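You operate a simulated robot arm through the tools that you are given. There is no shell and no other tool. Be economical: measure what you need, move in short steps, check, and stop when the job is done.

Carry out the task below with a simulated robot arm. There is one attempt and no reset: what you move stays moved.

JOB
Clip the green cup on the shuttle, give it 3 doses of salt and press the powder flat.
Fine: end with the PUSH lever up and the cup under it; spill none; leave the other cups.
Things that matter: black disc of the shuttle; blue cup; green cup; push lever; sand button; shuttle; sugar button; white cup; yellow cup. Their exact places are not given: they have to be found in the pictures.

The check looks at the end state, three seconds after you hand in, the way a careful person would. Anything else that was tipped, shoved, dropped, spilled or broken makes it a failure.

ROBOT AND FRAMES
A 6-joint arm with a two-finger gripper, on a carriage that runs on a rail from [-161.6, -2.9] to [72.3, 1.3] (x, y) and turns from -196 to 136 degrees about z. Base frame: it is fixed where the carriage stands at the start and does not move with it; the origin is on the floor, on the carriage's upright axis, x ahead of it, y to its left, z up; the surface under the hand at the start is at about z = 87.2. Readings come in cm, degrees, newtons and seconds.
Its first joint turns from -166.0 to 166.0 degrees. Places, roughly: push lever [10, -60, 110]; sand button [30, -60, 110]; shuttle [60, -60, 90]; sugar button [40, -60, 110]. Payload 2.54 kg.
The TCP is the grasp point between the finger pads, 2.3 cm short of the fingertips. In the tool frame z runs along the fingers and y along their closing line. The gripper opens to 12.6 cm. The gripper's body begins 8.2 cm behind the TCP.
Orientation is that of the tool frame in the base frame, as a unit quaternion [x, y, z, w]. With the fingers straight down and closing along the base's y, the tool's x points along the base's -x, its y along +y and its z along -z.

CONTROLS
- The arm moves only by the tool servo_tool. Its argument "series" is a list of rows, each a list of 7 numbers: the turn, a rotation vector about the tool's x, y, z in units of 4 degrees (1.0 is 4 degrees), then the shift along the tool's x, y, z in units of 25 mm (1.0 is 25 mm), then the finger opening in cm, from 0 to 12.6. In form: [[ax, ay, az, tx, ty, tz, hand], ...]. A call has 1 to 8 rows; each row shifts and turns the commanded pose from where the row before left it, along the tool's axes as they then stand. A call with a number of a shift or a turn outside -1 to 1 is refused whole. Rows are played at 5 a second. More than 5 cm and 8.6 degrees between two rows, or a gripper value outside its range, and nothing of the call is played. Where a pose cannot be reached the arm comes as near as it can. A force on the tool above 90 N (or 10 N above the force at the start of the call, whichever is more), or a blocked arm, ends the call early, and 0.2 s more pass. Each finger halts on what it meets, pressing with about 25 N; the grip force reading is that of the motor and also rises with nothing between the fingers. The clock runs only during rows and for 0.2 s after the last one: add rows that do not move to give the fingers time. The reply holds the time, the measured pose of the TCP, the force on the tool along the base axes, the opening and the grip force, in the units named above and with some noise, with the torque about the TCP (base axes, N m) and any sound that the robot's microphone picked up, and new pictures: "views" is both (left out), scene, wrist or none.
- Cameras (640 x 400 px; columns grow to the right, rows downward): "scene" is now at [0.85, 10.62, 165.7]; the picture's right is [-0.92, -0.38, 0.00], its down [-0.15, 0.36, -0.92] and it looks along [0.35, -0.85, -0.39] (base axes); focal length 257 px, centre (320, 200). "wrist" rides on the gripper at [8.2, 1.4, -12.2] in the tool frame; the picture's right is [-0.17, 0.99, 0.00], its down [-0.79, -0.13, -0.60] and it looks along [-0.59, -0.10, 0.80] (tool axes); focal length 243 px, centre (320, 200).
- lift_body(by): slides the trunk up (or, below 0, down) by that many cm; the arm and the scene camera ride with it, the base frame stays. It gives what a move gives, with no picture.
- base_move(legs): drives the robot by 1 to 6 legs, each [ahead, left, turn to the left] in cm, cm and degrees, along the robot's own axes; the way and the turn of a leg run together, so that a leg with both is an arc; at most 150 cm and 180 degrees a leg. The arm and the cameras ride along, it lands a little off, and it stops where it bumps. It keeps to its track: a leg is cut to what the track allows. It gives what a move gives, and a new picture of the scene camera.
- head_to(pan, tilt): turns the head with the scene camera to pan (to the left, within 120 degrees either way) and tilt (down, from -29 to 69), counted from straight ahead of the robot. It gives what a move gives, and a new picture of the scene camera.
- pixel_to_xyz(camera, pixels): for up to 12 pixels [column, row] of the newest picture of that camera ("zoom" is the newest enlarged one), the place [x, y, z] in the base frame of the surface seen there, good to about 0.2 cm, but the place of the scene camera against the robot may be out by one fixed shift of up to 2.5 cm in any direction. No time passes.
- inspect(camera, box): a new picture of the part [left, top, right, bottom] of that camera's present view, enlarged. No time passes.
- finish_job(): hands the job in; it is judged then, once.

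Keep the steps short. Do not move on a guess: measure, check each grasp and each placing, and mend mistakes. In all there are 80 turns and 260 pictures (those below and enlarged ones count). Leave the gripper open and the arm clear of the work at the hand-in unless told otherwise, and finish with a single line.

The tools are called after "Emit:" as name(argument=value, ...) on one line, values as JSON. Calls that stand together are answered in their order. servo_tool: Moves the arm, as the interface text tells. Its arguments: {"type":"object","properties":{"series":{"type":"array","items":{"type":"array","items":{"type":"number"}}},"views":{"type":"string","enum":["both","scene","wrist","none"]}},"required":["series"]} The other tools are called the same way: lift_body (by) slides the trunk up or down; base_move (legs) drives the base; head_to (pan, tilt) turns the head that bears the scene camera; pixel_to_xyz (camera, pixels) gives the place of the surface under pixels of a picture; inspect (camera, box) takes an enlarged picture of a part of a camera's view; finish_job () hands the job in.

At the start:

```text
time_s: 0.0
ee_pos: [33.95, -45.57, 150.39]
tcp_rot: [0.0, 1.0, 0.0, 0.001]
force: [0.1, 0.8, -0.3]
wrist_torque: [0.03, -0.02, -0.01]
finger_gap: 12.62
finger_force: 0.1
trunk travel left (down, up): [-42.5, 6.5]
robot x, y, heading: [-0.08, -0.28, 0.2]
head pan, tilt: [-67.5, 22.9]
```

scene: 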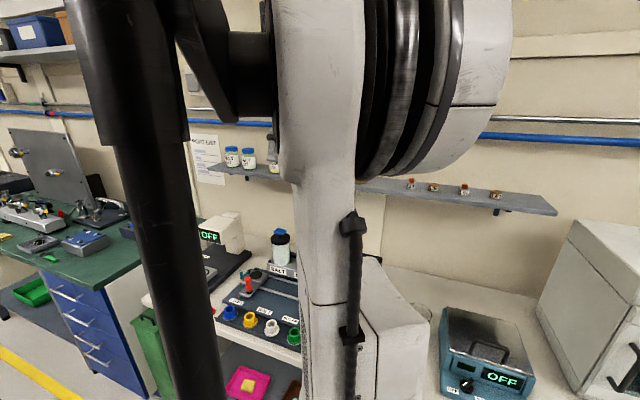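
wrist: 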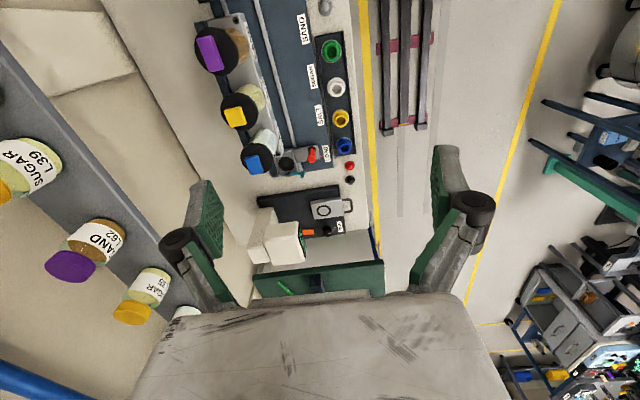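

The wrist view shows the dosing machine around columns 190-370. I'll enlarge it in both cameras.

Emit:
inspect(camera="wrist", box=[180, 0, 380, 200])

Emit:
inspect(camera="scene", box=[130, 200, 310, 400])

```text
2.00 times, centred on (280, 100) of wrist
```

zoom: 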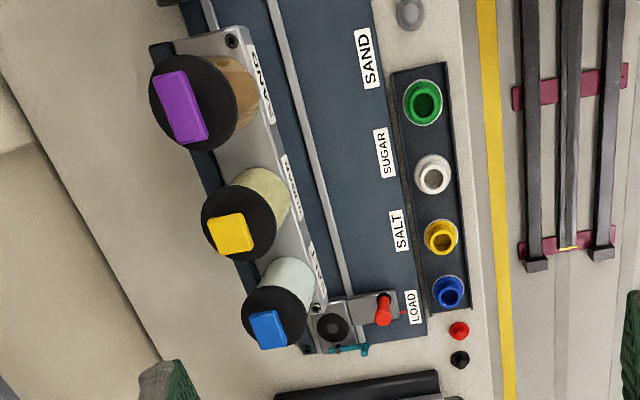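

```text
2.00 times, centred on (220, 300) of scene
```

zoom: 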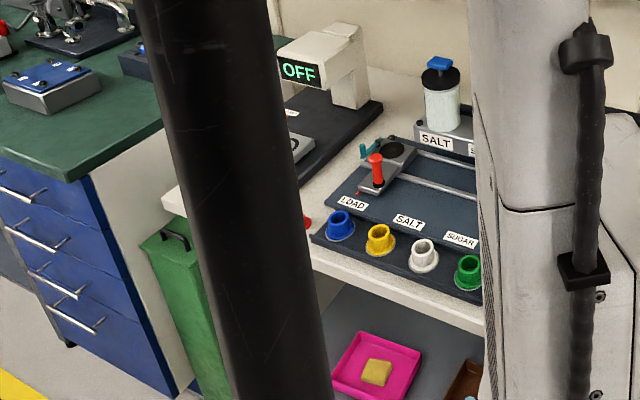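

Stations LOAD, SALT, SUGAR and SAND are visible, along with the shuttle with its red handle, teal clip and black disc. Next I'll measure these points in the wrist picture and look at the far end of the machine.

Emit:
inspect(camera="wrist", box=[180, 0, 380, 200])

Emit:
pixel_to_xyz(camera="zoom", pixels=[[335, 325], [382, 300], [365, 352], [267, 330], [233, 232], [183, 105], [423, 105], [398, 300], [350, 285], [433, 178], [440, 380], [365, 60]])

Emit:
inspect(camera="wrist", box=[240, 120, 340, 200])

Emit:
inspect(camera="wrist", box=[180, 0, 400, 60])

```text
2.00 times, centred on (280, 100) of wrist
```

zoom: 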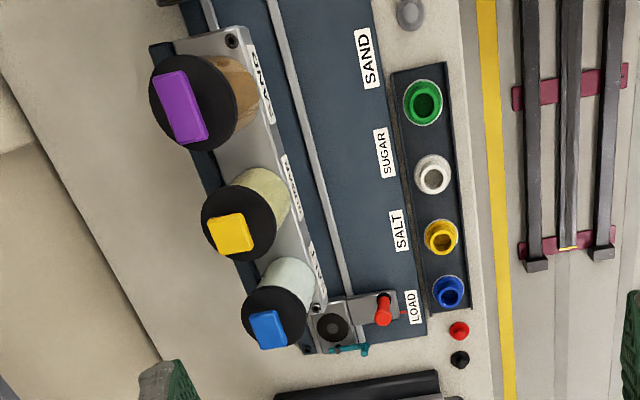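

```text
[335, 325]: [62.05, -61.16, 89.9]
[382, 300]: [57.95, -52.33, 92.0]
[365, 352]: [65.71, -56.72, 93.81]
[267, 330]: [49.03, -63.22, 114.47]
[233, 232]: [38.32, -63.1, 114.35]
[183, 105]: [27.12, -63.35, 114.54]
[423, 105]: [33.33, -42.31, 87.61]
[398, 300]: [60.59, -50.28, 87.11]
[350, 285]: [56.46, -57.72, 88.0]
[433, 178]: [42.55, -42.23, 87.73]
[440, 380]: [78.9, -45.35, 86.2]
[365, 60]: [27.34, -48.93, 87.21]
```

```text
5.00 times, centred on (290, 160) of wrist
```

zoom: 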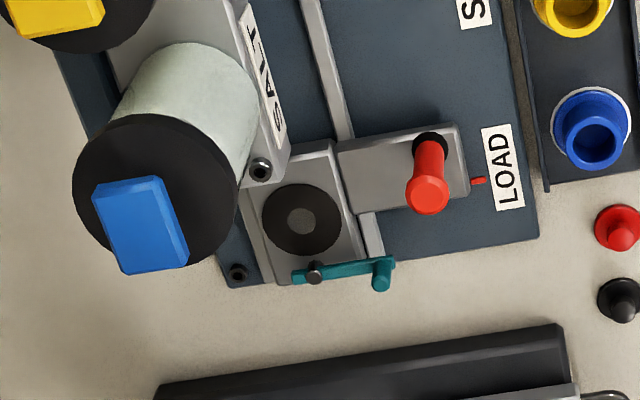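

```text
2.91 times, centred on (290, 30) of wrist
```

zoom: 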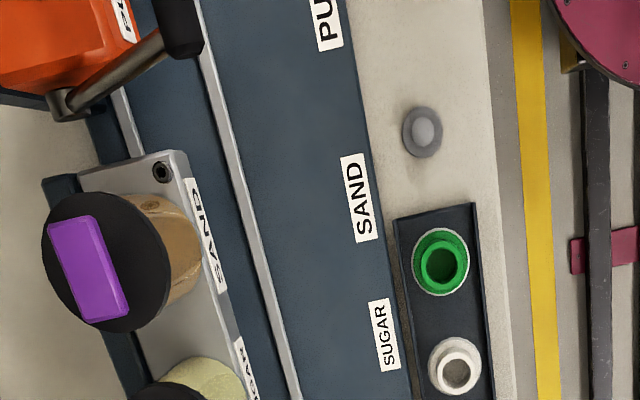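

The PUSH lever is at the far end, an orange body with a black knob. I'll lower the hand about 20 cm over open space, y -45.6 in front of the bottles, to see the shuttle and the green cup closely.

Emit:
servo_tool(series=[[0, 0, 0, -0.3, 0, 1, 12.6], [0, 0, 0, -0.3, 0, 1, 12.6], [0, 0, 0, -0.3, 0, 1, 12.6], [0, 0, 0, -0.3, 0, 1, 12.6], [0, 0, 0, -0.3, 0, 1, 12.6], [0, 0, 0, -0.3, 0, 1, 12.6], [0, 0, 0, -0.3, 0, 1, 12.6], [0, 0, 0, -0.3, 0, 1, 12.6]], views="wrist")

```text
time_s: 1.8
ee_pos: [39.96, -45.44, 130.36]
tcp_rot: [0.0, 1.0, 0.0, 0.0]
force: [0.4, 0.2, -0.5]
wrist_torque: [0.01, 0.02, 0.01]
finger_gap: 12.58
finger_force: 0.0
trunk travel left (down, up): [-42.5, 6.5]
robot x, y, heading: [-0.46, -0.46, -0.2]
head pan, tilt: [-67.5, 22.9]
```

wrist: 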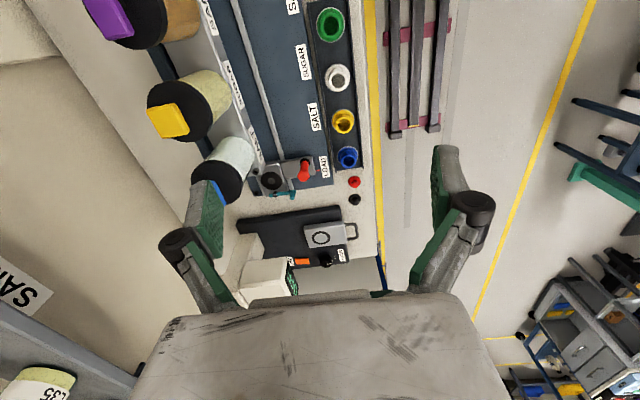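

Emit:
inspect(camera="wrist", box=[240, 130, 360, 210])

Emit:
inspect(camera="wrist", box=[290, 0, 370, 100])

Emit:
pixel_to_xyz(camera="zoom", pixels=[[205, 95], [240, 95], [165, 95], [110, 100], [285, 95], [205, 35], [205, 165], [205, 150]])

```text
5.00 times, centred on (300, 170) of wrist
```

zoom: 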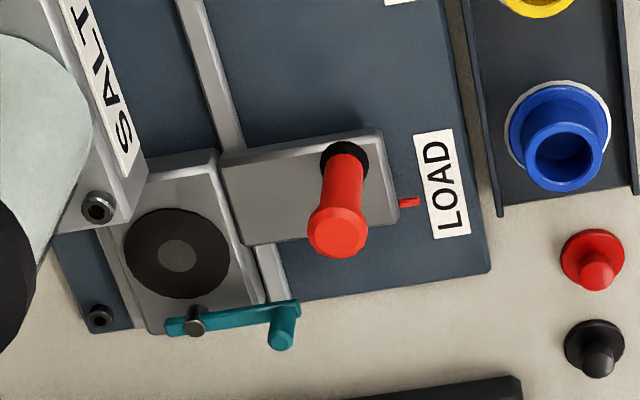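

```text
4.00 times, centred on (330, 50) of wrist
```

zoom: 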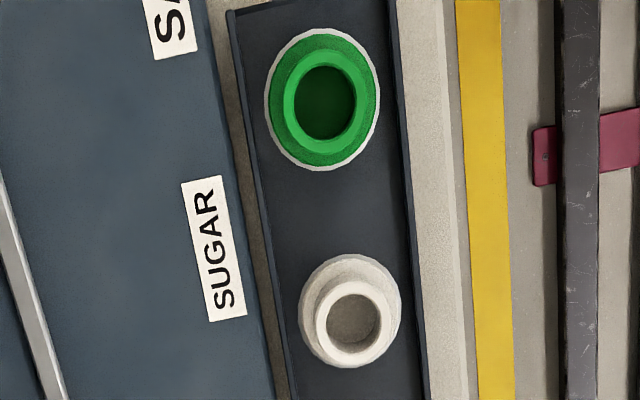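

```text
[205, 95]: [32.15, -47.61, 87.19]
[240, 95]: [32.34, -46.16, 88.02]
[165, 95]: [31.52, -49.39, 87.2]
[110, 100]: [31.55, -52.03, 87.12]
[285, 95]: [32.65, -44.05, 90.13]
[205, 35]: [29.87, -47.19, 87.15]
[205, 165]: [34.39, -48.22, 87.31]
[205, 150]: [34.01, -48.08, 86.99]
```

Now measuring the green cup (rim, flange) and its tray, then the shuttle details in the zoom.

Emit:
pixel_to_xyz(camera="zoom", pixels=[[325, 103], [290, 105], [360, 105], [325, 148], [325, 58], [272, 95], [374, 95], [322, 37], [322, 163], [300, 220], [352, 315], [352, 350]])

Emit:
inspect(camera="wrist", box=[240, 130, 360, 210])

Emit:
pixel_to_xyz(camera="zoom", pixels=[[177, 255], [177, 215], [177, 293], [132, 250], [222, 255], [195, 315], [285, 320], [175, 325], [340, 232], [345, 155], [405, 203], [240, 310]])

```text
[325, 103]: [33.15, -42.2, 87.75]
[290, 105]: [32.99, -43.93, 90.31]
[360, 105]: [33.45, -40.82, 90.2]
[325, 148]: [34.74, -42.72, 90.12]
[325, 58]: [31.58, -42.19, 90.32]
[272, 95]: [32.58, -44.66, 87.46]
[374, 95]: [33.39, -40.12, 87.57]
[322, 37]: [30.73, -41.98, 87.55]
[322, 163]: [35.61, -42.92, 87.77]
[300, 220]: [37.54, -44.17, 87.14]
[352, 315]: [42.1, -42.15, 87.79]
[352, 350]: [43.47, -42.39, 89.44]
```

```text
5.00 times, centred on (300, 170) of wrist
```

zoom: 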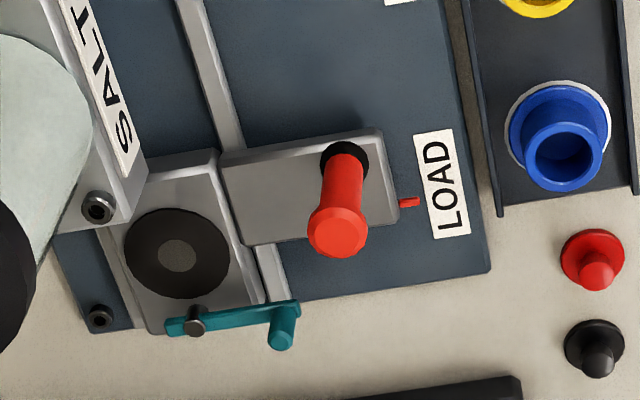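

```text
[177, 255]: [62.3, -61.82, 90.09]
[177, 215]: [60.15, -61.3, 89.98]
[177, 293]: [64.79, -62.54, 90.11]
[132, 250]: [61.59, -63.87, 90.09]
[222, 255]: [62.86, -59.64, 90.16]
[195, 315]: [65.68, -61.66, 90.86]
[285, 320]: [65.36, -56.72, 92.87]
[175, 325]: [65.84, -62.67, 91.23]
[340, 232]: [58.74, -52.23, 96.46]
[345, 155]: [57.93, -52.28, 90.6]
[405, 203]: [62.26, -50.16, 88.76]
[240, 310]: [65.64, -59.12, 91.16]
```

The cup centre is about (33.2,-42.35) with rim z 90.3, and the disc is at (62.3,-61.8,90.1). The teal clip bar pivots at (65.7,-61.7), with its pin at (65.4,-56.7). I'll check the salt dispenser's extents before planning the approach.

Emit:
pixel_to_xyz(camera="zoom", pixels=[[98, 205], [140, 190], [120, 225], [110, 60], [30, 235], [230, 240], [250, 185], [380, 140], [270, 275], [100, 315], [60, 60], [350, 240]])

Emit:
inspect(camera="wrist", box=[120, 60, 280, 220])

Emit:
pixel_to_xyz(camera="zoom", pixels=[[370, 510], [400, 420], [450, 440], [480, 330], [330, 500], [440, 560], [190, 190], [160, 190], [420, 350], [470, 470]])

```text
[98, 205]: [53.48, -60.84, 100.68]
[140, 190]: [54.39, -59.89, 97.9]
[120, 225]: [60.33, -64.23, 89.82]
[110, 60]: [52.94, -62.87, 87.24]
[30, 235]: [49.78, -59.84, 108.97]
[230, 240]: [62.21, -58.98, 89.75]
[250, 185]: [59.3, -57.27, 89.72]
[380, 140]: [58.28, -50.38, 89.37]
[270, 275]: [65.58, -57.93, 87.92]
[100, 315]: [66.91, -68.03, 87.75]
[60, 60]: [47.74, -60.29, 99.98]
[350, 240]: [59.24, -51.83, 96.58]
```

```text
2.50 times, centred on (200, 140) of wrist
```

zoom: 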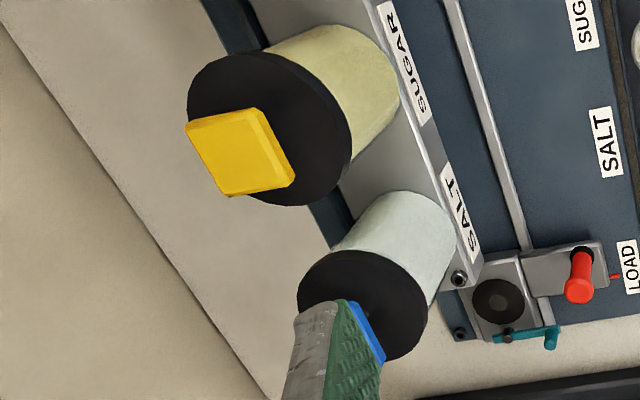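

```text
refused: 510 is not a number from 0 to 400
```

The bracket ends at x 54.4, so a hand yawed about 24° clears the bottle with the camera and keeps its fingers away from the clip bar. I'll rotate the yaw and descend in the open space.

Emit:
servo_tool(series=[[0, 0, 1, 0, 0, 1, 8], [0, 0, 1, 0, 0, 1, 8], [0, 0, 1, 0, 0, 1, 8], [0, 0, 1, 0, 0, 1, 8], [0, 0, 1, 0, 0, 1, 8], [0, 0, 1, 0, 0, 1, 8], [0, 0, 0, 1, 0, 0.5, 8], [0, 0, 0, 1, 0, 0.5, 8]], views="wrist")

```text
time_s: 3.6
ee_pos: [35.32, -43.48, 113.09]
tcp_rot: [0.208, 0.978, 0.001, -0.001]
force: [-0.1, -0.4, -1.0]
wrist_torque: [0.0, 0.0, 0.02]
finger_gap: 8.0
finger_force: 0.1
trunk travel left (down, up): [-42.5, 6.5]
robot x, y, heading: [0.04, 0.18, -0.0]
head pan, tilt: [-67.5, 22.9]
```

wrist: 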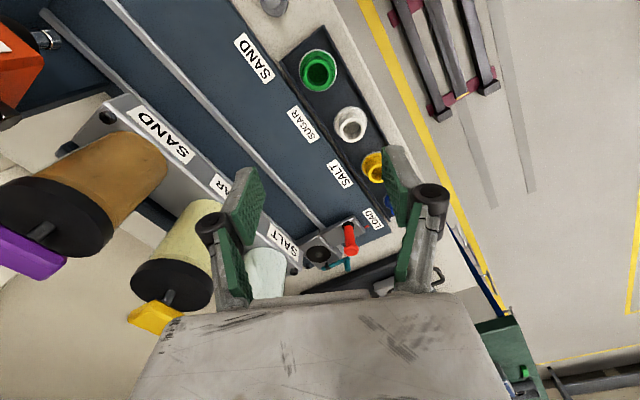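

I'll re-measure the green cup from this closer view.

Emit:
inspect(camera="wrist", box=[280, 30, 400, 150])

Emit:
pixel_to_xyz(camera="wrist", pixels=[[318, 70], [305, 68], [331, 70], [319, 56], [318, 85], [302, 70], [334, 66], [318, 50], [318, 90], [330, 100], [300, 45], [285, 60]])

```text
3.33 times, centred on (340, 90) of wrist
```

zoom: 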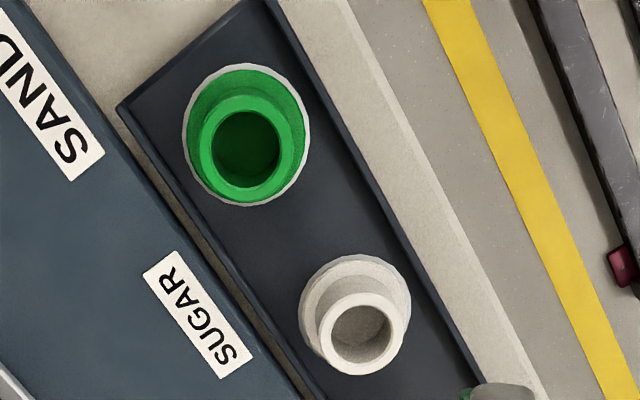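

```text
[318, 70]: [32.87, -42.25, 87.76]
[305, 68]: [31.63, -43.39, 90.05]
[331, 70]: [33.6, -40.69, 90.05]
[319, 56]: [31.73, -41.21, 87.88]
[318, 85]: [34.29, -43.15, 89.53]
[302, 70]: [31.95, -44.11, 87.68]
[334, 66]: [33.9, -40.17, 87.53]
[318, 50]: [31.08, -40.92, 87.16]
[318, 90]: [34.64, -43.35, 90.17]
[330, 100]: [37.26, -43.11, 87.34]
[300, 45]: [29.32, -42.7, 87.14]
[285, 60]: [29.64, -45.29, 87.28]
```

Emit:
servo_tool(series=[[0, 0, 0, 0.52, 0.04, 0.8, 5.6], [0, 0, 0, 0.51, 0.04, 0.8, 5.6], [0, 0, 0, 0, 0, 1, 5.6], [0, 0, 0, 0, 0, 1, 5.6], [0, 0, 0, 0, 0, 1, 5.6], [0, 0, 0, 0, 0, 1, 5.6], [0, 0, 0, 0, 0, 0, 5.6]], views="wrist")

```text
time_s: 5.2
ee_pos: [33.13, -42.2, 98.94]
tcp_rot: [0.208, 0.978, 0.0, 0.0]
force: [0.3, -1.2, -0.4]
wrist_torque: [0.03, 0.02, 0.01]
finger_gap: 5.59
finger_force: 0.0
trunk travel left (down, up): [-42.5, 6.5]
robot x, y, heading: [-0.06, 0.13, 0.1]
head pan, tilt: [-67.5, 22.9]
```

wrist: 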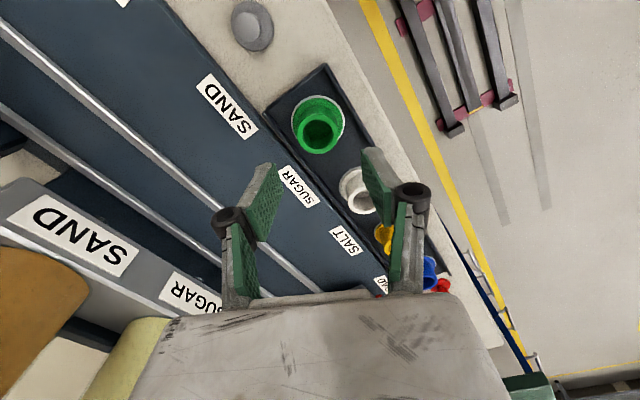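

The hand is above the green cup. I'll descend 7 cm and check.

Emit:
servo_tool(series=[[0, 0, 0, 0, 0, 0.9, 5.6], [0, 0, 0, 0, 0, 0.9, 5.6], [0, 0, 0, 0, 0, 0.7, 5.6], [0, 0, 0, 0, 0, 0.5, 5.6], [0, 0, 0, 0, 0, 0, 5.6]], views="wrist")

Emit:
inspect(camera="wrist", box=[240, 80, 420, 220])

```text
time_s: 6.4
ee_pos: [33.09, -42.16, 91.34]
tcp_rot: [0.207, 0.978, -0.001, 0.0]
force: [-0.3, 0.6, -0.3]
wrist_torque: [0.01, 0.01, 0.0]
finger_gap: 5.63
finger_force: 0.1
trunk travel left (down, up): [-42.5, 6.5]
robot x, y, heading: [0.05, 0.2, 0.2]
head pan, tilt: [-67.5, 22.9]
```

wrist: 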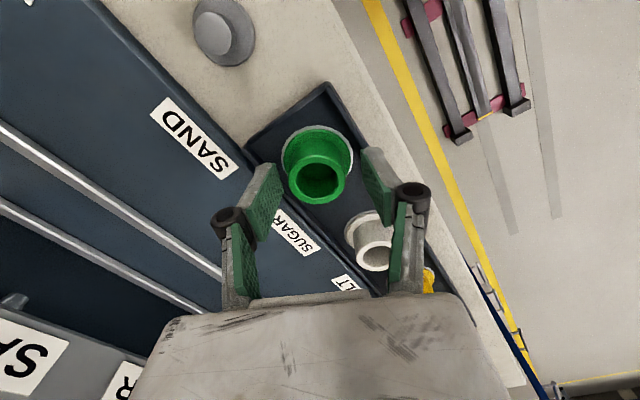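

```text
2.86 times, centred on (330, 150) of wrist
```

zoom: 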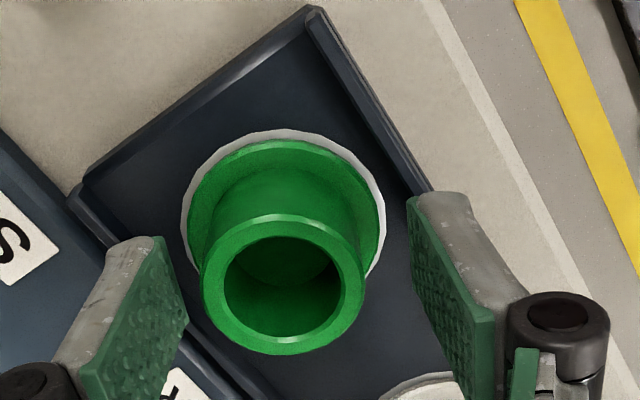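

Both fingers straddle the cup. I'll lower 0.6 cm, then close.

Emit:
servo_tool(series=[[0, 0, 0, 0, 0, 0.24, 5.4], [0, 0, 0, 0, 0, 0, 4.6], [0, 0, 0, 0, 0, 0, 4], [0, 0, 0, 0, 0, 0, 3], [0, 0, 0, 0, 0, 0, 2.5], [0, 0, 0, 0, 0, 0, 2.5]], views="wrist")

```text
time_s: 7.8
ee_pos: [33.0, -42.19, 90.69]
tcp_rot: [0.208, 0.978, 0.0, 0.0]
force: [-0.1, 0.3, 0.3]
wrist_torque: [0.04, -0.03, 0.01]
finger_gap: 3.58
finger_force: 25.1
trunk travel left (down, up): [-42.5, 6.5]
robot x, y, heading: [-0.13, 0.3, 0.1]
head pan, tilt: [-67.5, 22.9]
```

wrist: 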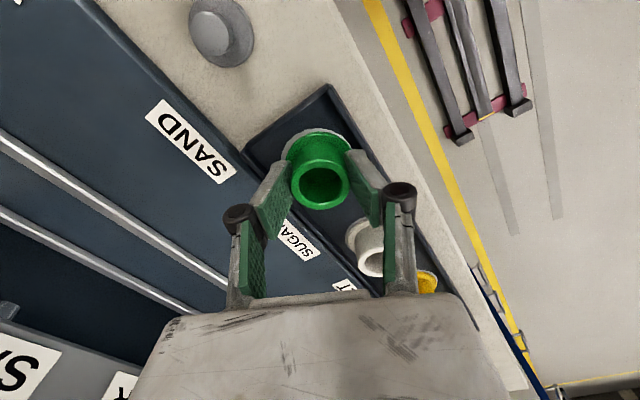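

The cup is held (gap 3.58, 25 N). I'll lift 10 cm and begin moving along +x in front of the machine.

Emit:
servo_tool(series=[[0, 0, 0, 0, 0, -1, 2.5], [0, 0, 0, 0, 0, -1, 2.5], [0, 0, 0, 0, 0, -1, 2.5], [0, 0, 0, 0, 0, -1, 2.5], [0, 0, 0, -0.933, 0.306, 0, 2.5], [0, 0, 0, -0.933, 0.306, 0, 2.5], [0, 0, 0, -0.933, 0.306, 0, 2.5], [0, 0, 0, -0.933, 0.306, 0, 2.5]], views="wrist")

```text
time_s: 9.6
ee_pos: [43.07, -43.53, 100.75]
tcp_rot: [0.207, 0.978, 0.0, 0.001]
force: [-0.1, 0.6, -1.2]
wrist_torque: [0.01, -0.02, -0.03]
finger_gap: 3.56
finger_force: 24.4
trunk travel left (down, up): [-42.5, 6.5]
robot x, y, heading: [0.16, -0.0, -0.1]
head pan, tilt: [-67.5, 22.9]
```

wrist: 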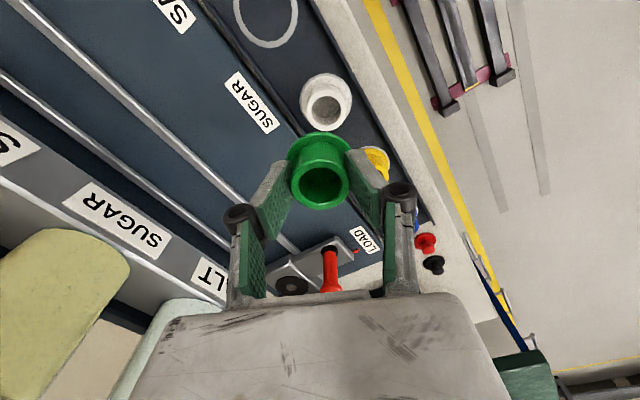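

The cup is lifted and held. I'll keep going along +x.

Emit:
servo_tool(series=[[0, 0, 0, -0.92, 0.306, 0, 2.5], [0, 0, 0, -0.92, 0.306, 0, 2.5], [0, 0, 0, -0.92, 0.306, 0, 2.5], [0, 0, 0, -0.92, 0.306, 0, 2.5], [0, 0, 0, -0.92, 0.306, 0, 2.5], [0, 0, 0, -0.92, 0.306, 0, 2.5], [0, 0, 0, -0.92, 0.306, 0, 2.5], [0, 0, 0, -0.9, 0.306, 0, 2.5]], views="wrist")

```text
time_s: 11.4
ee_pos: [62.18, -45.12, 100.8]
tcp_rot: [0.208, 0.978, 0.0, 0.0]
force: [0.0, -1.3, -1.4]
wrist_torque: [0.0, 0.0, -0.03]
finger_gap: 3.57
finger_force: 24.7
trunk travel left (down, up): [-42.5, 6.5]
robot x, y, heading: [-0.26, 0.02, 0.0]
head pan, tilt: [-67.5, 22.9]
```

wrist: 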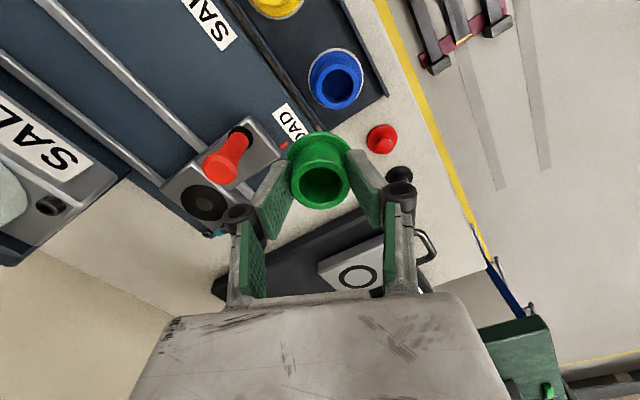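

I'll measure the disc and handle from this nearer view.

Emit:
inspect(camera="wrist", box=[140, 110, 300, 250])

Emit:
pixel_to_xyz(camera="wrist", pixels=[[204, 203], [183, 197], [226, 208], [203, 184], [206, 221], [215, 170], [240, 132], [284, 146], [215, 234], [75, 170]])

```text
2.86 times, centred on (220, 180) of wrist
```

zoom: 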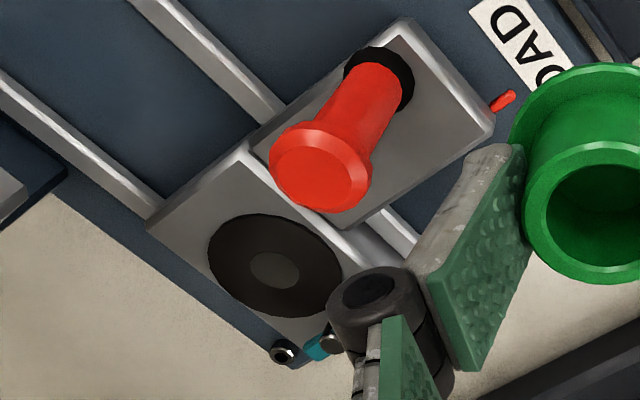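

```text
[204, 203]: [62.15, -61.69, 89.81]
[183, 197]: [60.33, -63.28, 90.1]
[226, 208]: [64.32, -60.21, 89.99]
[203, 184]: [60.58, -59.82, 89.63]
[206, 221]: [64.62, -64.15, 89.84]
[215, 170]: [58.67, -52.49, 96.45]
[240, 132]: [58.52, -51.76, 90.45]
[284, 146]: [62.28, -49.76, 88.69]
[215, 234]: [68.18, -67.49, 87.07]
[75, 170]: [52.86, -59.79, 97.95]
```

The disc centre is about (62.35,-61.75,89.9). I'll raise 2 cm to clear the red handle (top 97) and move over the disc.

Emit:
servo_tool(series=[[0, 0, 0, 0, 0, -0.9, 2.5], [0, 0, 0, -0.395, -0.864, 0, 2.5], [0, 0, 0, -0.395, -0.864, 0, 2.5], [0, 0, 0, -0.395, -0.864, 0, 2.5], [0, 0, 0, -0.395, -0.864, 0, 2.5], [0, 0, 0, -0.395, -0.864, 0, 2.5], [0, 0, 0, -0.395, -0.864, 0, 2.5], [0, 0, 0, -0.395, -0.864, 0, 2.5]], views="both")

```text
time_s: 13.2
ee_pos: [62.17, -61.84, 102.88]
tcp_rot: [0.208, 0.978, 0.001, 0.0]
force: [-0.9, 0.4, -0.9]
wrist_torque: [-0.01, 0.01, -0.01]
finger_gap: 3.56
finger_force: 24.9
trunk travel left (down, up): [-42.5, 6.5]
robot x, y, heading: [0.1, 0.13, -0.1]
head pan, tilt: [-67.5, 22.9]
```

scene: 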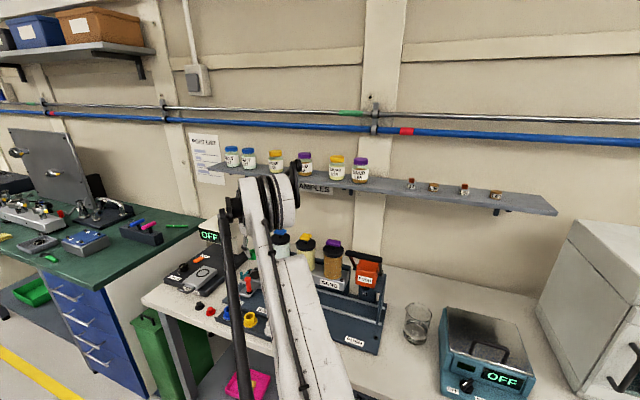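
wrist: 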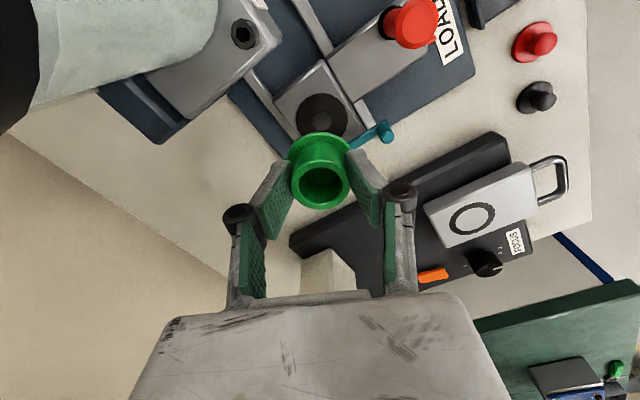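

The cup is over the disc. I'll descend to just above it.

Emit:
servo_tool(series=[[0, 0, 0, -0.05, 0.06, 0.9, 2.5], [0, 0, 0, 0, 0, 0.9, 2.5], [0, 0, 0, 0, 0, 0.8, 2.5], [0, 0, 0, 0, 0, 0.6, 2.5], [0, 0, 0, 0, 0, 0.2, 2.5], [0, 0, 0, 0, 0, 0, 2.5]], views="wrist")

Emit:
inspect(camera="wrist", box=[220, 60, 420, 220])

```text
time_s: 14.6
ee_pos: [62.51, -61.84, 94.49]
tcp_rot: [0.208, 0.978, 0.0, -0.001]
force: [0.2, 0.3, -1.9]
wrist_torque: [-0.02, 0.03, 0.0]
finger_gap: 3.56
finger_force: 24.7
trunk travel left (down, up): [-42.5, 6.5]
robot x, y, heading: [-0.12, -0.13, -0.0]
head pan, tilt: [-67.5, 22.9]
```

wrist: 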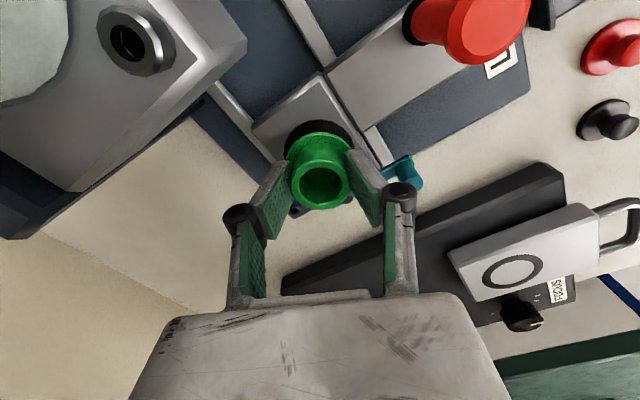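

```text
2.50 times, centred on (320, 140) of wrist
```

zoom: 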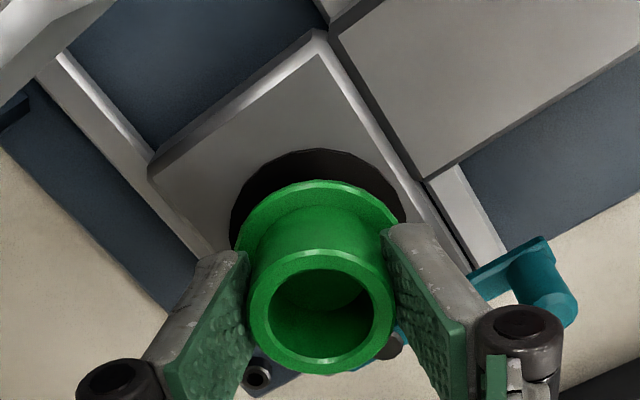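

The cup is centred over the disc. I'll lower gently until contact.

Emit:
servo_tool(series=[[0, 0, 0, 0, 0, 0.2, 2.5], [0, 0, 0, 0, 0, 0.1, 2.5], [0, 0, 0, 0, 0, 0.08, 2.5], [0, 0, 0, 0, 0, 0, 2.5]], views="wrist")

Emit:
inspect(camera="wrist", box=[220, 60, 420, 220])

```text
time_s: 15.6
ee_pos: [62.41, -61.82, 93.55]
tcp_rot: [0.208, 0.978, -0.001, 0.0]
force: [-6.0, 1.8, -2.3]
wrist_torque: [0.06, 0.22, 0.02]
finger_gap: 3.57
finger_force: 25.2
trunk travel left (down, up): [-42.5, 6.5]
robot x, y, heading: [-0.07, -0.24, -0.3]
head pan, tilt: [-67.5, 22.9]
```

wrist: 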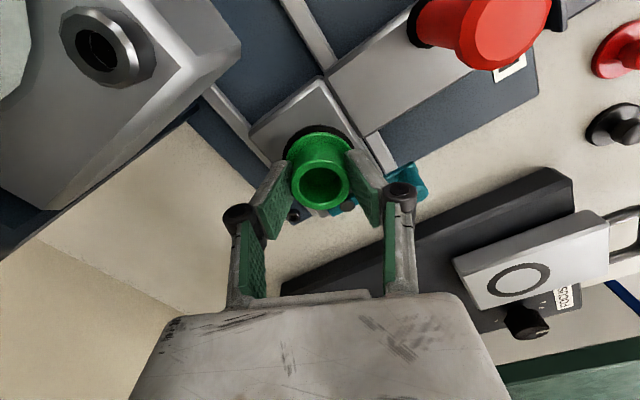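

```text
2.50 times, centred on (320, 140) of wrist
```

zoom: 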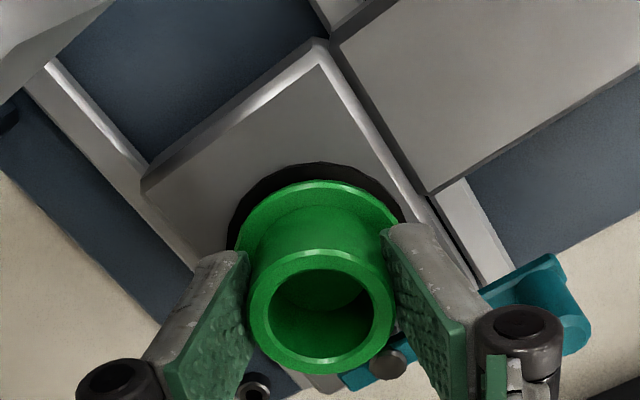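

There is a -6 N side force in x, so the flange is probably touching the clip post or bar. I'll shift 0.3 cm toward -x and recheck.

Emit:
servo_tool(series=[[0, 0, 0, 0, 0, -0.1, 2.5], [0, 0, 0, 0.11, -0.05, 0, 2.5], [0, 0, 0, 0, 0, 0.08, 2.5], [0, 0, 0, 0, 0, 0.06, 2.5], [0, 0, 0, 0, 0, 0, 2.5]], views="wrist")

Emit:
inspect(camera="wrist", box=[220, 60, 420, 220])

```text
time_s: 16.8
ee_pos: [62.25, -61.68, 93.45]
tcp_rot: [0.207, 0.978, 0.0, 0.0]
force: [0.7, -1.5, 3.2]
wrist_torque: [-0.01, -0.05, 0.03]
finger_gap: 3.56
finger_force: 25.0
trunk travel left (down, up): [-42.5, 6.5]
robot x, y, heading: [-0.03, -0.26, -0.1]
head pan, tilt: [-67.5, 22.9]
```

wrist: 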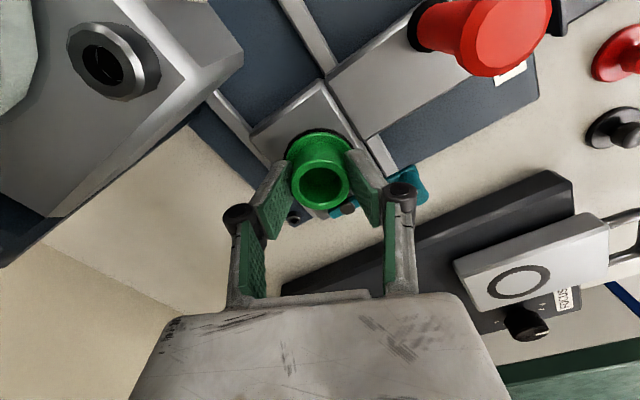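

```text
2.50 times, centred on (320, 140) of wrist
```

zoom: 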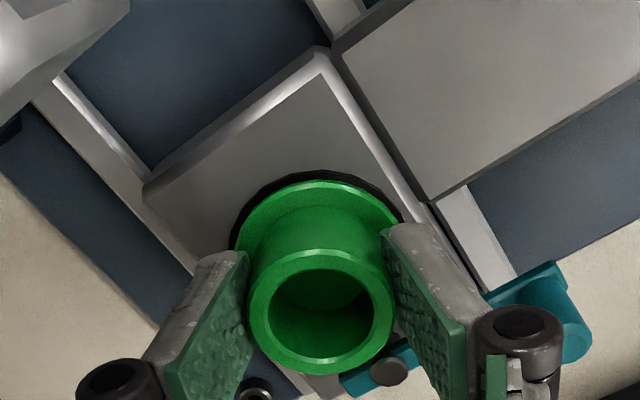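

There's upward contact (3 N) and no side load, so the cup is seated. I'll open slightly and raise.

Emit:
servo_tool(series=[[0, 0, 0, 0, 0, 0, 3.8], [0, 0, 0, 0, 0, 0, 4.4], [0, 0, 0, 0, 0, 0, 4.6], [0, 0, 0, 0, 0, -0.5, 4.6], [0, 0, 0, 0, 0, -1, 4.6], [0, 0, 0, 0, 0, -1, 4.6], [0, 0, 0, 0, 0, -1, 4.6]], views="wrist")

Emit:
inspect(camera="wrist", box=[220, 60, 420, 220])

```text
time_s: 18.4
ee_pos: [62.38, -61.85, 102.2]
tcp_rot: [0.208, 0.978, 0.0, -0.001]
force: [0.3, -0.2, -0.3]
wrist_torque: [-0.02, 0.02, -0.01]
finger_gap: 4.59
finger_force: 0.0
trunk travel left (down, up): [-42.5, 6.5]
robot x, y, heading: [-0.05, -0.05, 0.2]
head pan, tilt: [-67.5, 22.9]
```

wrist: 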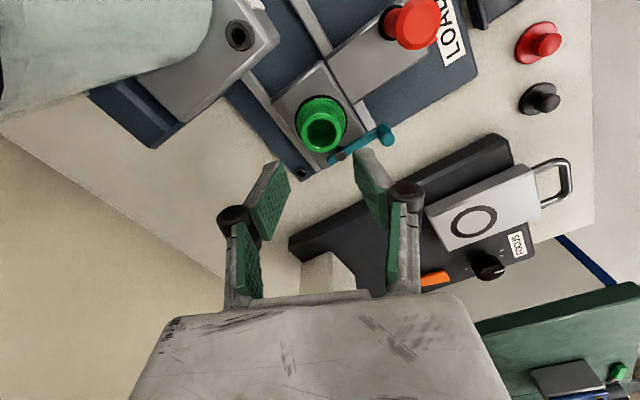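

```text
2.50 times, centred on (320, 140) of wrist
```

zoom: 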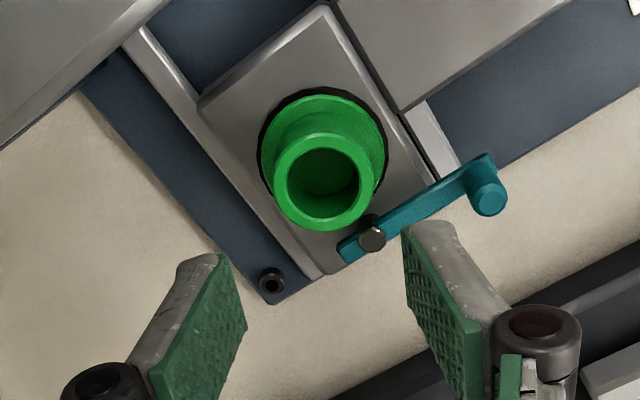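

The cup stands on the disc. Now I'll measure the clip pin, post and cup.

Emit:
pixel_to_xyz(camera="zoom", pixels=[[490, 203], [483, 165], [373, 238], [345, 250], [430, 200], [322, 225], [325, 142], [325, 180], [268, 185], [385, 150], [320, 95], [350, 262]])

```text
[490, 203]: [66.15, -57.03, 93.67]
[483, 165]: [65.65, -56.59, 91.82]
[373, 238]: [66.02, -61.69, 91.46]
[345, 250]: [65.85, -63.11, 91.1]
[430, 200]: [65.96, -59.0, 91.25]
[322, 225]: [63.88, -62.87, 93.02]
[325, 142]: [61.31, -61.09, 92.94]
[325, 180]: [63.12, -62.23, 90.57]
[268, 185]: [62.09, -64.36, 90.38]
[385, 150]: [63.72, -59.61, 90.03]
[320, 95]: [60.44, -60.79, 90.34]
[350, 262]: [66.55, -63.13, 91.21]
```

The cup centre is about (62.6,-62.0) and the clip pin about (65.9,-57.0), z to 93.8. I'll check the obstacle heights beyond the pin before pushing it toward the cup.

Emit:
pixel_to_xyz(camera="wrist", pixels=[[300, 245], [400, 190], [500, 145], [440, 210], [350, 225], [420, 180], [395, 135], [408, 20]])

Emit:
servo_tool(series=[[0, 0, 0, -0.4, 0.6, 0, 2], [0, 0, 0, -0.4, 0.6, 0, 0], [0, 0, 0, -0.4, 0.6, 0, 0], [0, 0, 0, -0.4, 0.6, 0, 0], [0, 0, 0, 0, 0.4, 0, 0], [0, 0, 0, 0, 0, 0, 0]], views="wrist")

```text
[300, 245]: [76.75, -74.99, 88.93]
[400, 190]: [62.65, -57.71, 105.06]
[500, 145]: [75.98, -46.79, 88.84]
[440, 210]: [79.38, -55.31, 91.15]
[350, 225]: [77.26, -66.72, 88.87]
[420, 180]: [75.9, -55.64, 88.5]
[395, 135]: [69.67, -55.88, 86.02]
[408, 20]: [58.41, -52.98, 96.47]
```

```text
time_s: 19.8
ee_pos: [68.8, -57.21, 102.15]
tcp_rot: [0.208, 0.978, -0.001, -0.001]
force: [0.5, -0.1, -0.6]
wrist_torque: [0.01, -0.02, -0.01]
finger_gap: 0.0
finger_force: 24.9
trunk travel left (down, up): [-42.5, 6.5]
robot x, y, heading: [0.21, 0.2, -0.2]
head pan, tilt: [-67.5, 22.9]
```

wrist: 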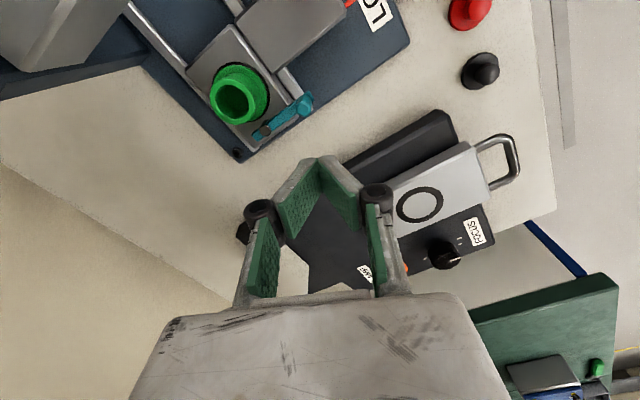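

All clear. I'll descend beside the pin on its +x side.

Emit:
servo_tool(series=[[0, 0, 0, 0, 0, 0.9, 0], [0, 0, 0, 0, 0, 0.9, 0], [0, 0, 0, 0, 0, 0.9, 0], [0, 0, 0, 0, 0, 0.46, 0], [0, 0, 0, 0, 0, 0, 0]], views="wrist")

Emit:
inspect(camera="wrist", box=[220, 20, 420, 220])

```text
time_s: 21.0
ee_pos: [68.84, -57.23, 94.29]
tcp_rot: [0.208, 0.978, 0.0, -0.001]
force: [0.1, 0.1, -0.1]
wrist_torque: [-0.03, -0.01, 0.0]
finger_gap: 0.0
finger_force: 25.1
trunk travel left (down, up): [-42.5, 6.5]
robot x, y, heading: [-0.01, -0.28, 0.1]
head pan, tilt: [-67.5, 22.9]
```

wrist: 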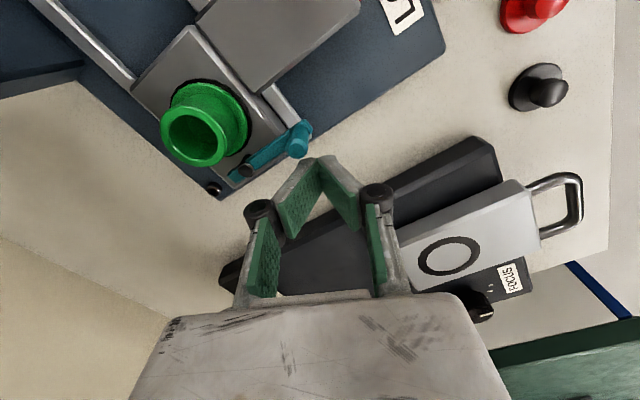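

```text
2.00 times, centred on (320, 120) of wrist
```

zoom: 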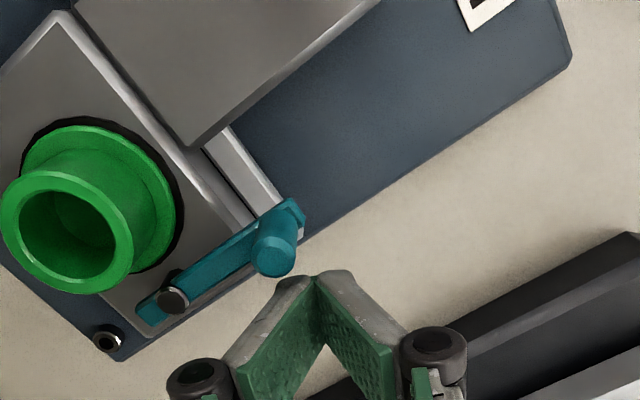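

The closed fingertips stand next to the pin. I'll push toward -x in small steps.

Emit:
servo_tool(series=[[0, 0, 0, 0.183, -0.081, 0, 0], [0, 0, 0, 0.183, -0.081, 0, 0], [0, 0, 0, 0.183, -0.081, 0, 0], [0, 0, 0, 0.183, -0.081, 0, 0], [0, 0, 0, 0.183, -0.081, 0, 0], [0, 0, 0, 0, 0, 0, 0]], views="wrist")

Emit:
inspect(camera="wrist", box=[220, 20, 420, 220])

```text
time_s: 22.4
ee_pos: [66.16, -57.1, 94.28]
tcp_rot: [0.208, 0.978, 0.0, 0.0]
force: [0.5, -0.2, -0.6]
wrist_torque: [0.0, 0.02, -0.02]
finger_gap: 0.0
finger_force: 24.1
trunk travel left (down, up): [-42.5, 6.5]
robot x, y, heading: [0.02, -0.04, 0.2]
head pan, tilt: [-67.5, 22.9]
```

wrist: 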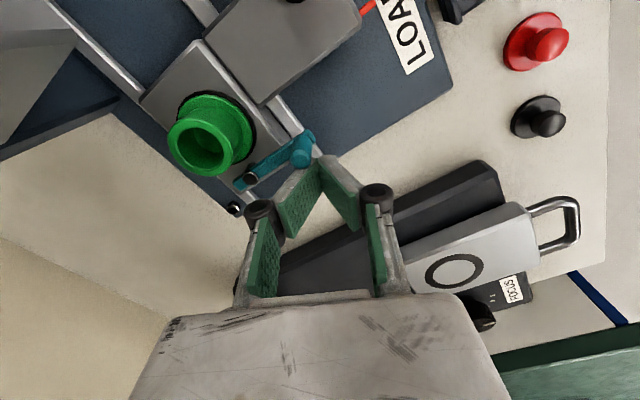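

```text
2.00 times, centred on (320, 120) of wrist
```

zoom: 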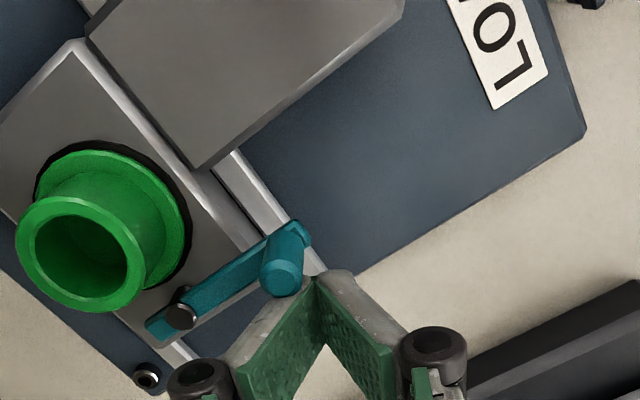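

The shuttle seems to have slid a bit without the clip turning. I'll measure to confirm.

Emit:
pixel_to_xyz(camera="zoom", pixels=[[182, 315], [280, 285], [155, 330], [215, 290], [290, 228], [75, 250], [110, 260], [145, 375], [205, 160], [310, 250]])

Emit:
inspect(camera="wrist", box=[130, 80, 330, 220])

```text
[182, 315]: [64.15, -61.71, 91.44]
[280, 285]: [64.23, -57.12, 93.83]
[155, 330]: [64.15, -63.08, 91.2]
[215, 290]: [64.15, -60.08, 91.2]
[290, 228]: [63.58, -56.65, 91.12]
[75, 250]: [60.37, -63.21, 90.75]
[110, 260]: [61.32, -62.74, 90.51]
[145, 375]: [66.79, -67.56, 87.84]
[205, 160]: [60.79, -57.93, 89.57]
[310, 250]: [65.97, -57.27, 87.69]
```

```text
2.86 times, centred on (230, 150) of wrist
```

zoom: 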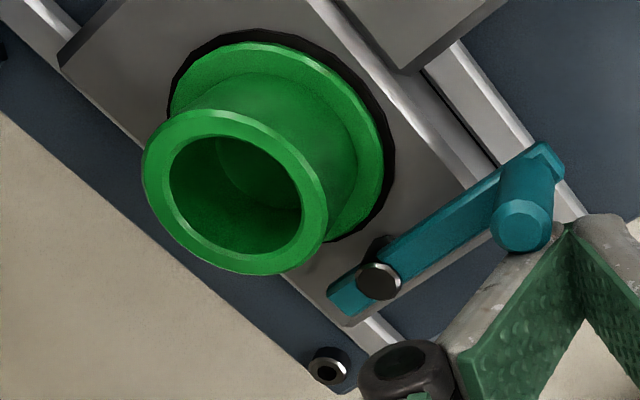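

The shuttle slid 1.85 cm (post now x 64.15) and the clip did not turn, because it is stiffer than the slide. I'll squeeze the pin against the red handle instead, which puts no net force on the shuttle. First I lift and turn the hand so it closes along the handle-to-pin line.

Emit:
servo_tool(series=[[0, 0, 0, -0.2, 0, -0.6, 0], [0, 0, 0, 0, 0, -1, 0], [0, 0, 0, 0, 0, -1, 0], [0, 0, 0, 0, 0, -1, 0], [0, 0, 1, 0, 0, -1, 0], [0, 0, 1, 0, 0, 0, 4], [0, 0, 1, 0, 0, 0, 8], [0, 0, 1, 0, 0, 0, 12.3]], views="none")

Emit:
servo_tool(series=[[0, 0, 1, 0, 0, 0, 12.3], [0, 0, 1, 0, 0, 0, 12.3], [0, 0, 1, 0, 0, 0, 12.3], [0, 0, 1, 0, 0, 0, 12.3], [0, 0, 1, 0, 0, 0, 12.3], [0, 0, 1, 0, 0, 0, 12.3], [0, 0, 1, 0, 0, 0, 12.3], [0, 0, 1, 0, 0, 0, 12.3]], views="wrist")

```text
time_s: 24.2
ee_pos: [66.68, -57.24, 105.92]
tcp_rot: [0.343, 0.939, 0.0, 0.0]
force: [-0.5, -0.6, -0.6]
wrist_torque: [-0.04, 0.02, -0.02]
finger_gap: 12.02
finger_force: 0.1
trunk travel left (down, up): [-42.5, 6.5]
robot x, y, heading: [-0.04, 0.22, -0.1]
head pan, tilt: [-67.5, 22.9]
```

```text
time_s: 26.0
ee_pos: [66.65, -57.29, 105.76]
tcp_rot: [0.587, 0.809, 0.0, 0.0]
force: [0.3, 0.6, -0.6]
wrist_torque: [0.0, 0.01, 0.01]
finger_gap: 12.32
finger_force: 0.0
trunk travel left (down, up): [-42.5, 6.5]
robot x, y, heading: [-0.05, 0.21, 0.1]
head pan, tilt: [-67.5, 22.9]
```

wrist: 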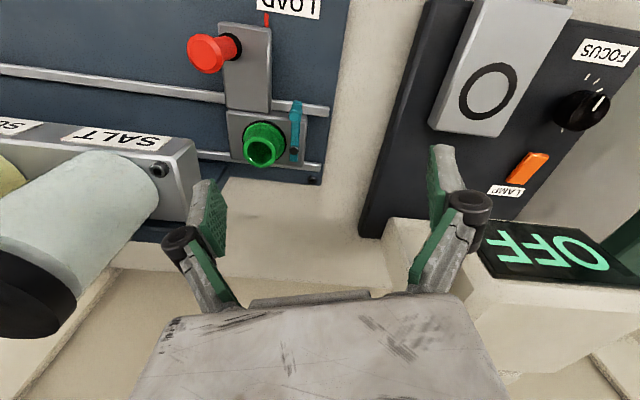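

Yaw is 72° now. I'll turn on to 120° while moving toward x 60.5, y -54.5 at safe height.

Emit:
servo_tool(series=[[0, 0, 1, 0, -0.7, 0, 12.3], [0, 0, 1, 0, -0.7, 0, 12.3], [0, 0, 1, 0.3, -0.5, 0, 12.3], [0, 0, 1, 0, -0.3, 0, 12.3], [0, 0, 1, 0, 0, 0, 12.3], [0, 0, 1, 0, 0, 0, 12.3], [0, 0, 1, 0, 0, 0, 12.3], [0, 0, 1, 0, 0, 0, 12.3]], views="none")

Emit:
servo_tool(series=[[0, 0, 1, 0, 0, 0, 12.3], [0, 0, 1, 0, 0, 0, 12.3], [0, 0, 1, 0, 0, 0, 12.3], [0, 0, 1, 0, 0, 0, 12.3], [0, 0, 0, 0, 0, 0, 12.3]], views="wrist")

Emit:
inspect(camera="wrist", box=[160, 20, 480, 220])

```text
time_s: 27.8
ee_pos: [61.21, -57.81, 105.86]
tcp_rot: [0.789, 0.615, 0.0, 0.0]
force: [0.6, 0.7, 0.6]
wrist_torque: [-0.03, 0.0, -0.01]
finger_gap: 12.27
finger_force: 0.0
trunk travel left (down, up): [-42.5, 6.5]
robot x, y, heading: [-0.18, -0.0, 0.0]
head pan, tilt: [-67.5, 22.9]
```

```text
time_s: 29.0
ee_pos: [61.2, -57.75, 105.81]
tcp_rot: [0.866, 0.5, 0.0, -0.001]
force: [0.0, -0.5, 0.5]
wrist_torque: [0.0, 0.0, 0.01]
finger_gap: 12.3
finger_force: 0.0
trunk travel left (down, up): [-42.5, 6.5]
robot x, y, heading: [-0.03, -0.04, -0.2]
head pan, tilt: [-67.5, 22.9]
```

wrist: 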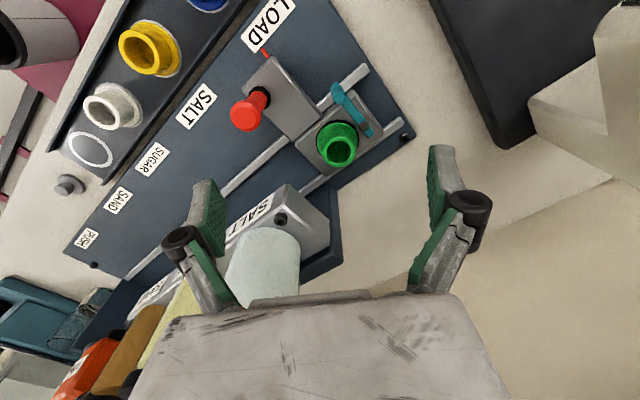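

```text
2.00 times, centred on (320, 120) of wrist
```

zoom: 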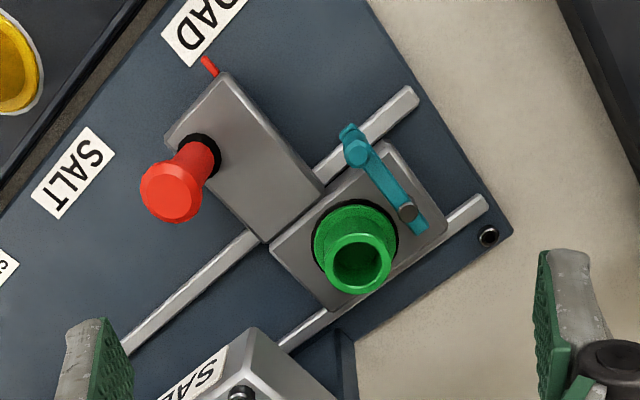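

A clear view. I'll measure the pin, handle, post and cup.

Emit:
pixel_to_xyz(camera="zoom", pixels=[[357, 152], [347, 130], [407, 212], [170, 190], [205, 150], [195, 170], [357, 262], [425, 225], [212, 65], [75, 168], [375, 175]])

```text
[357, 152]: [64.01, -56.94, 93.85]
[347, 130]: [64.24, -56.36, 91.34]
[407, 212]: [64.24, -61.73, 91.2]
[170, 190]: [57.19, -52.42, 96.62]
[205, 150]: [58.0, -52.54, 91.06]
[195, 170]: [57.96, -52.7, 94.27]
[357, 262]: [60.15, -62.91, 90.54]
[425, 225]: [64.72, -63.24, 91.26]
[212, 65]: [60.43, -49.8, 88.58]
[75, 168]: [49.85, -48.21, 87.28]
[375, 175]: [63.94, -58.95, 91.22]
```

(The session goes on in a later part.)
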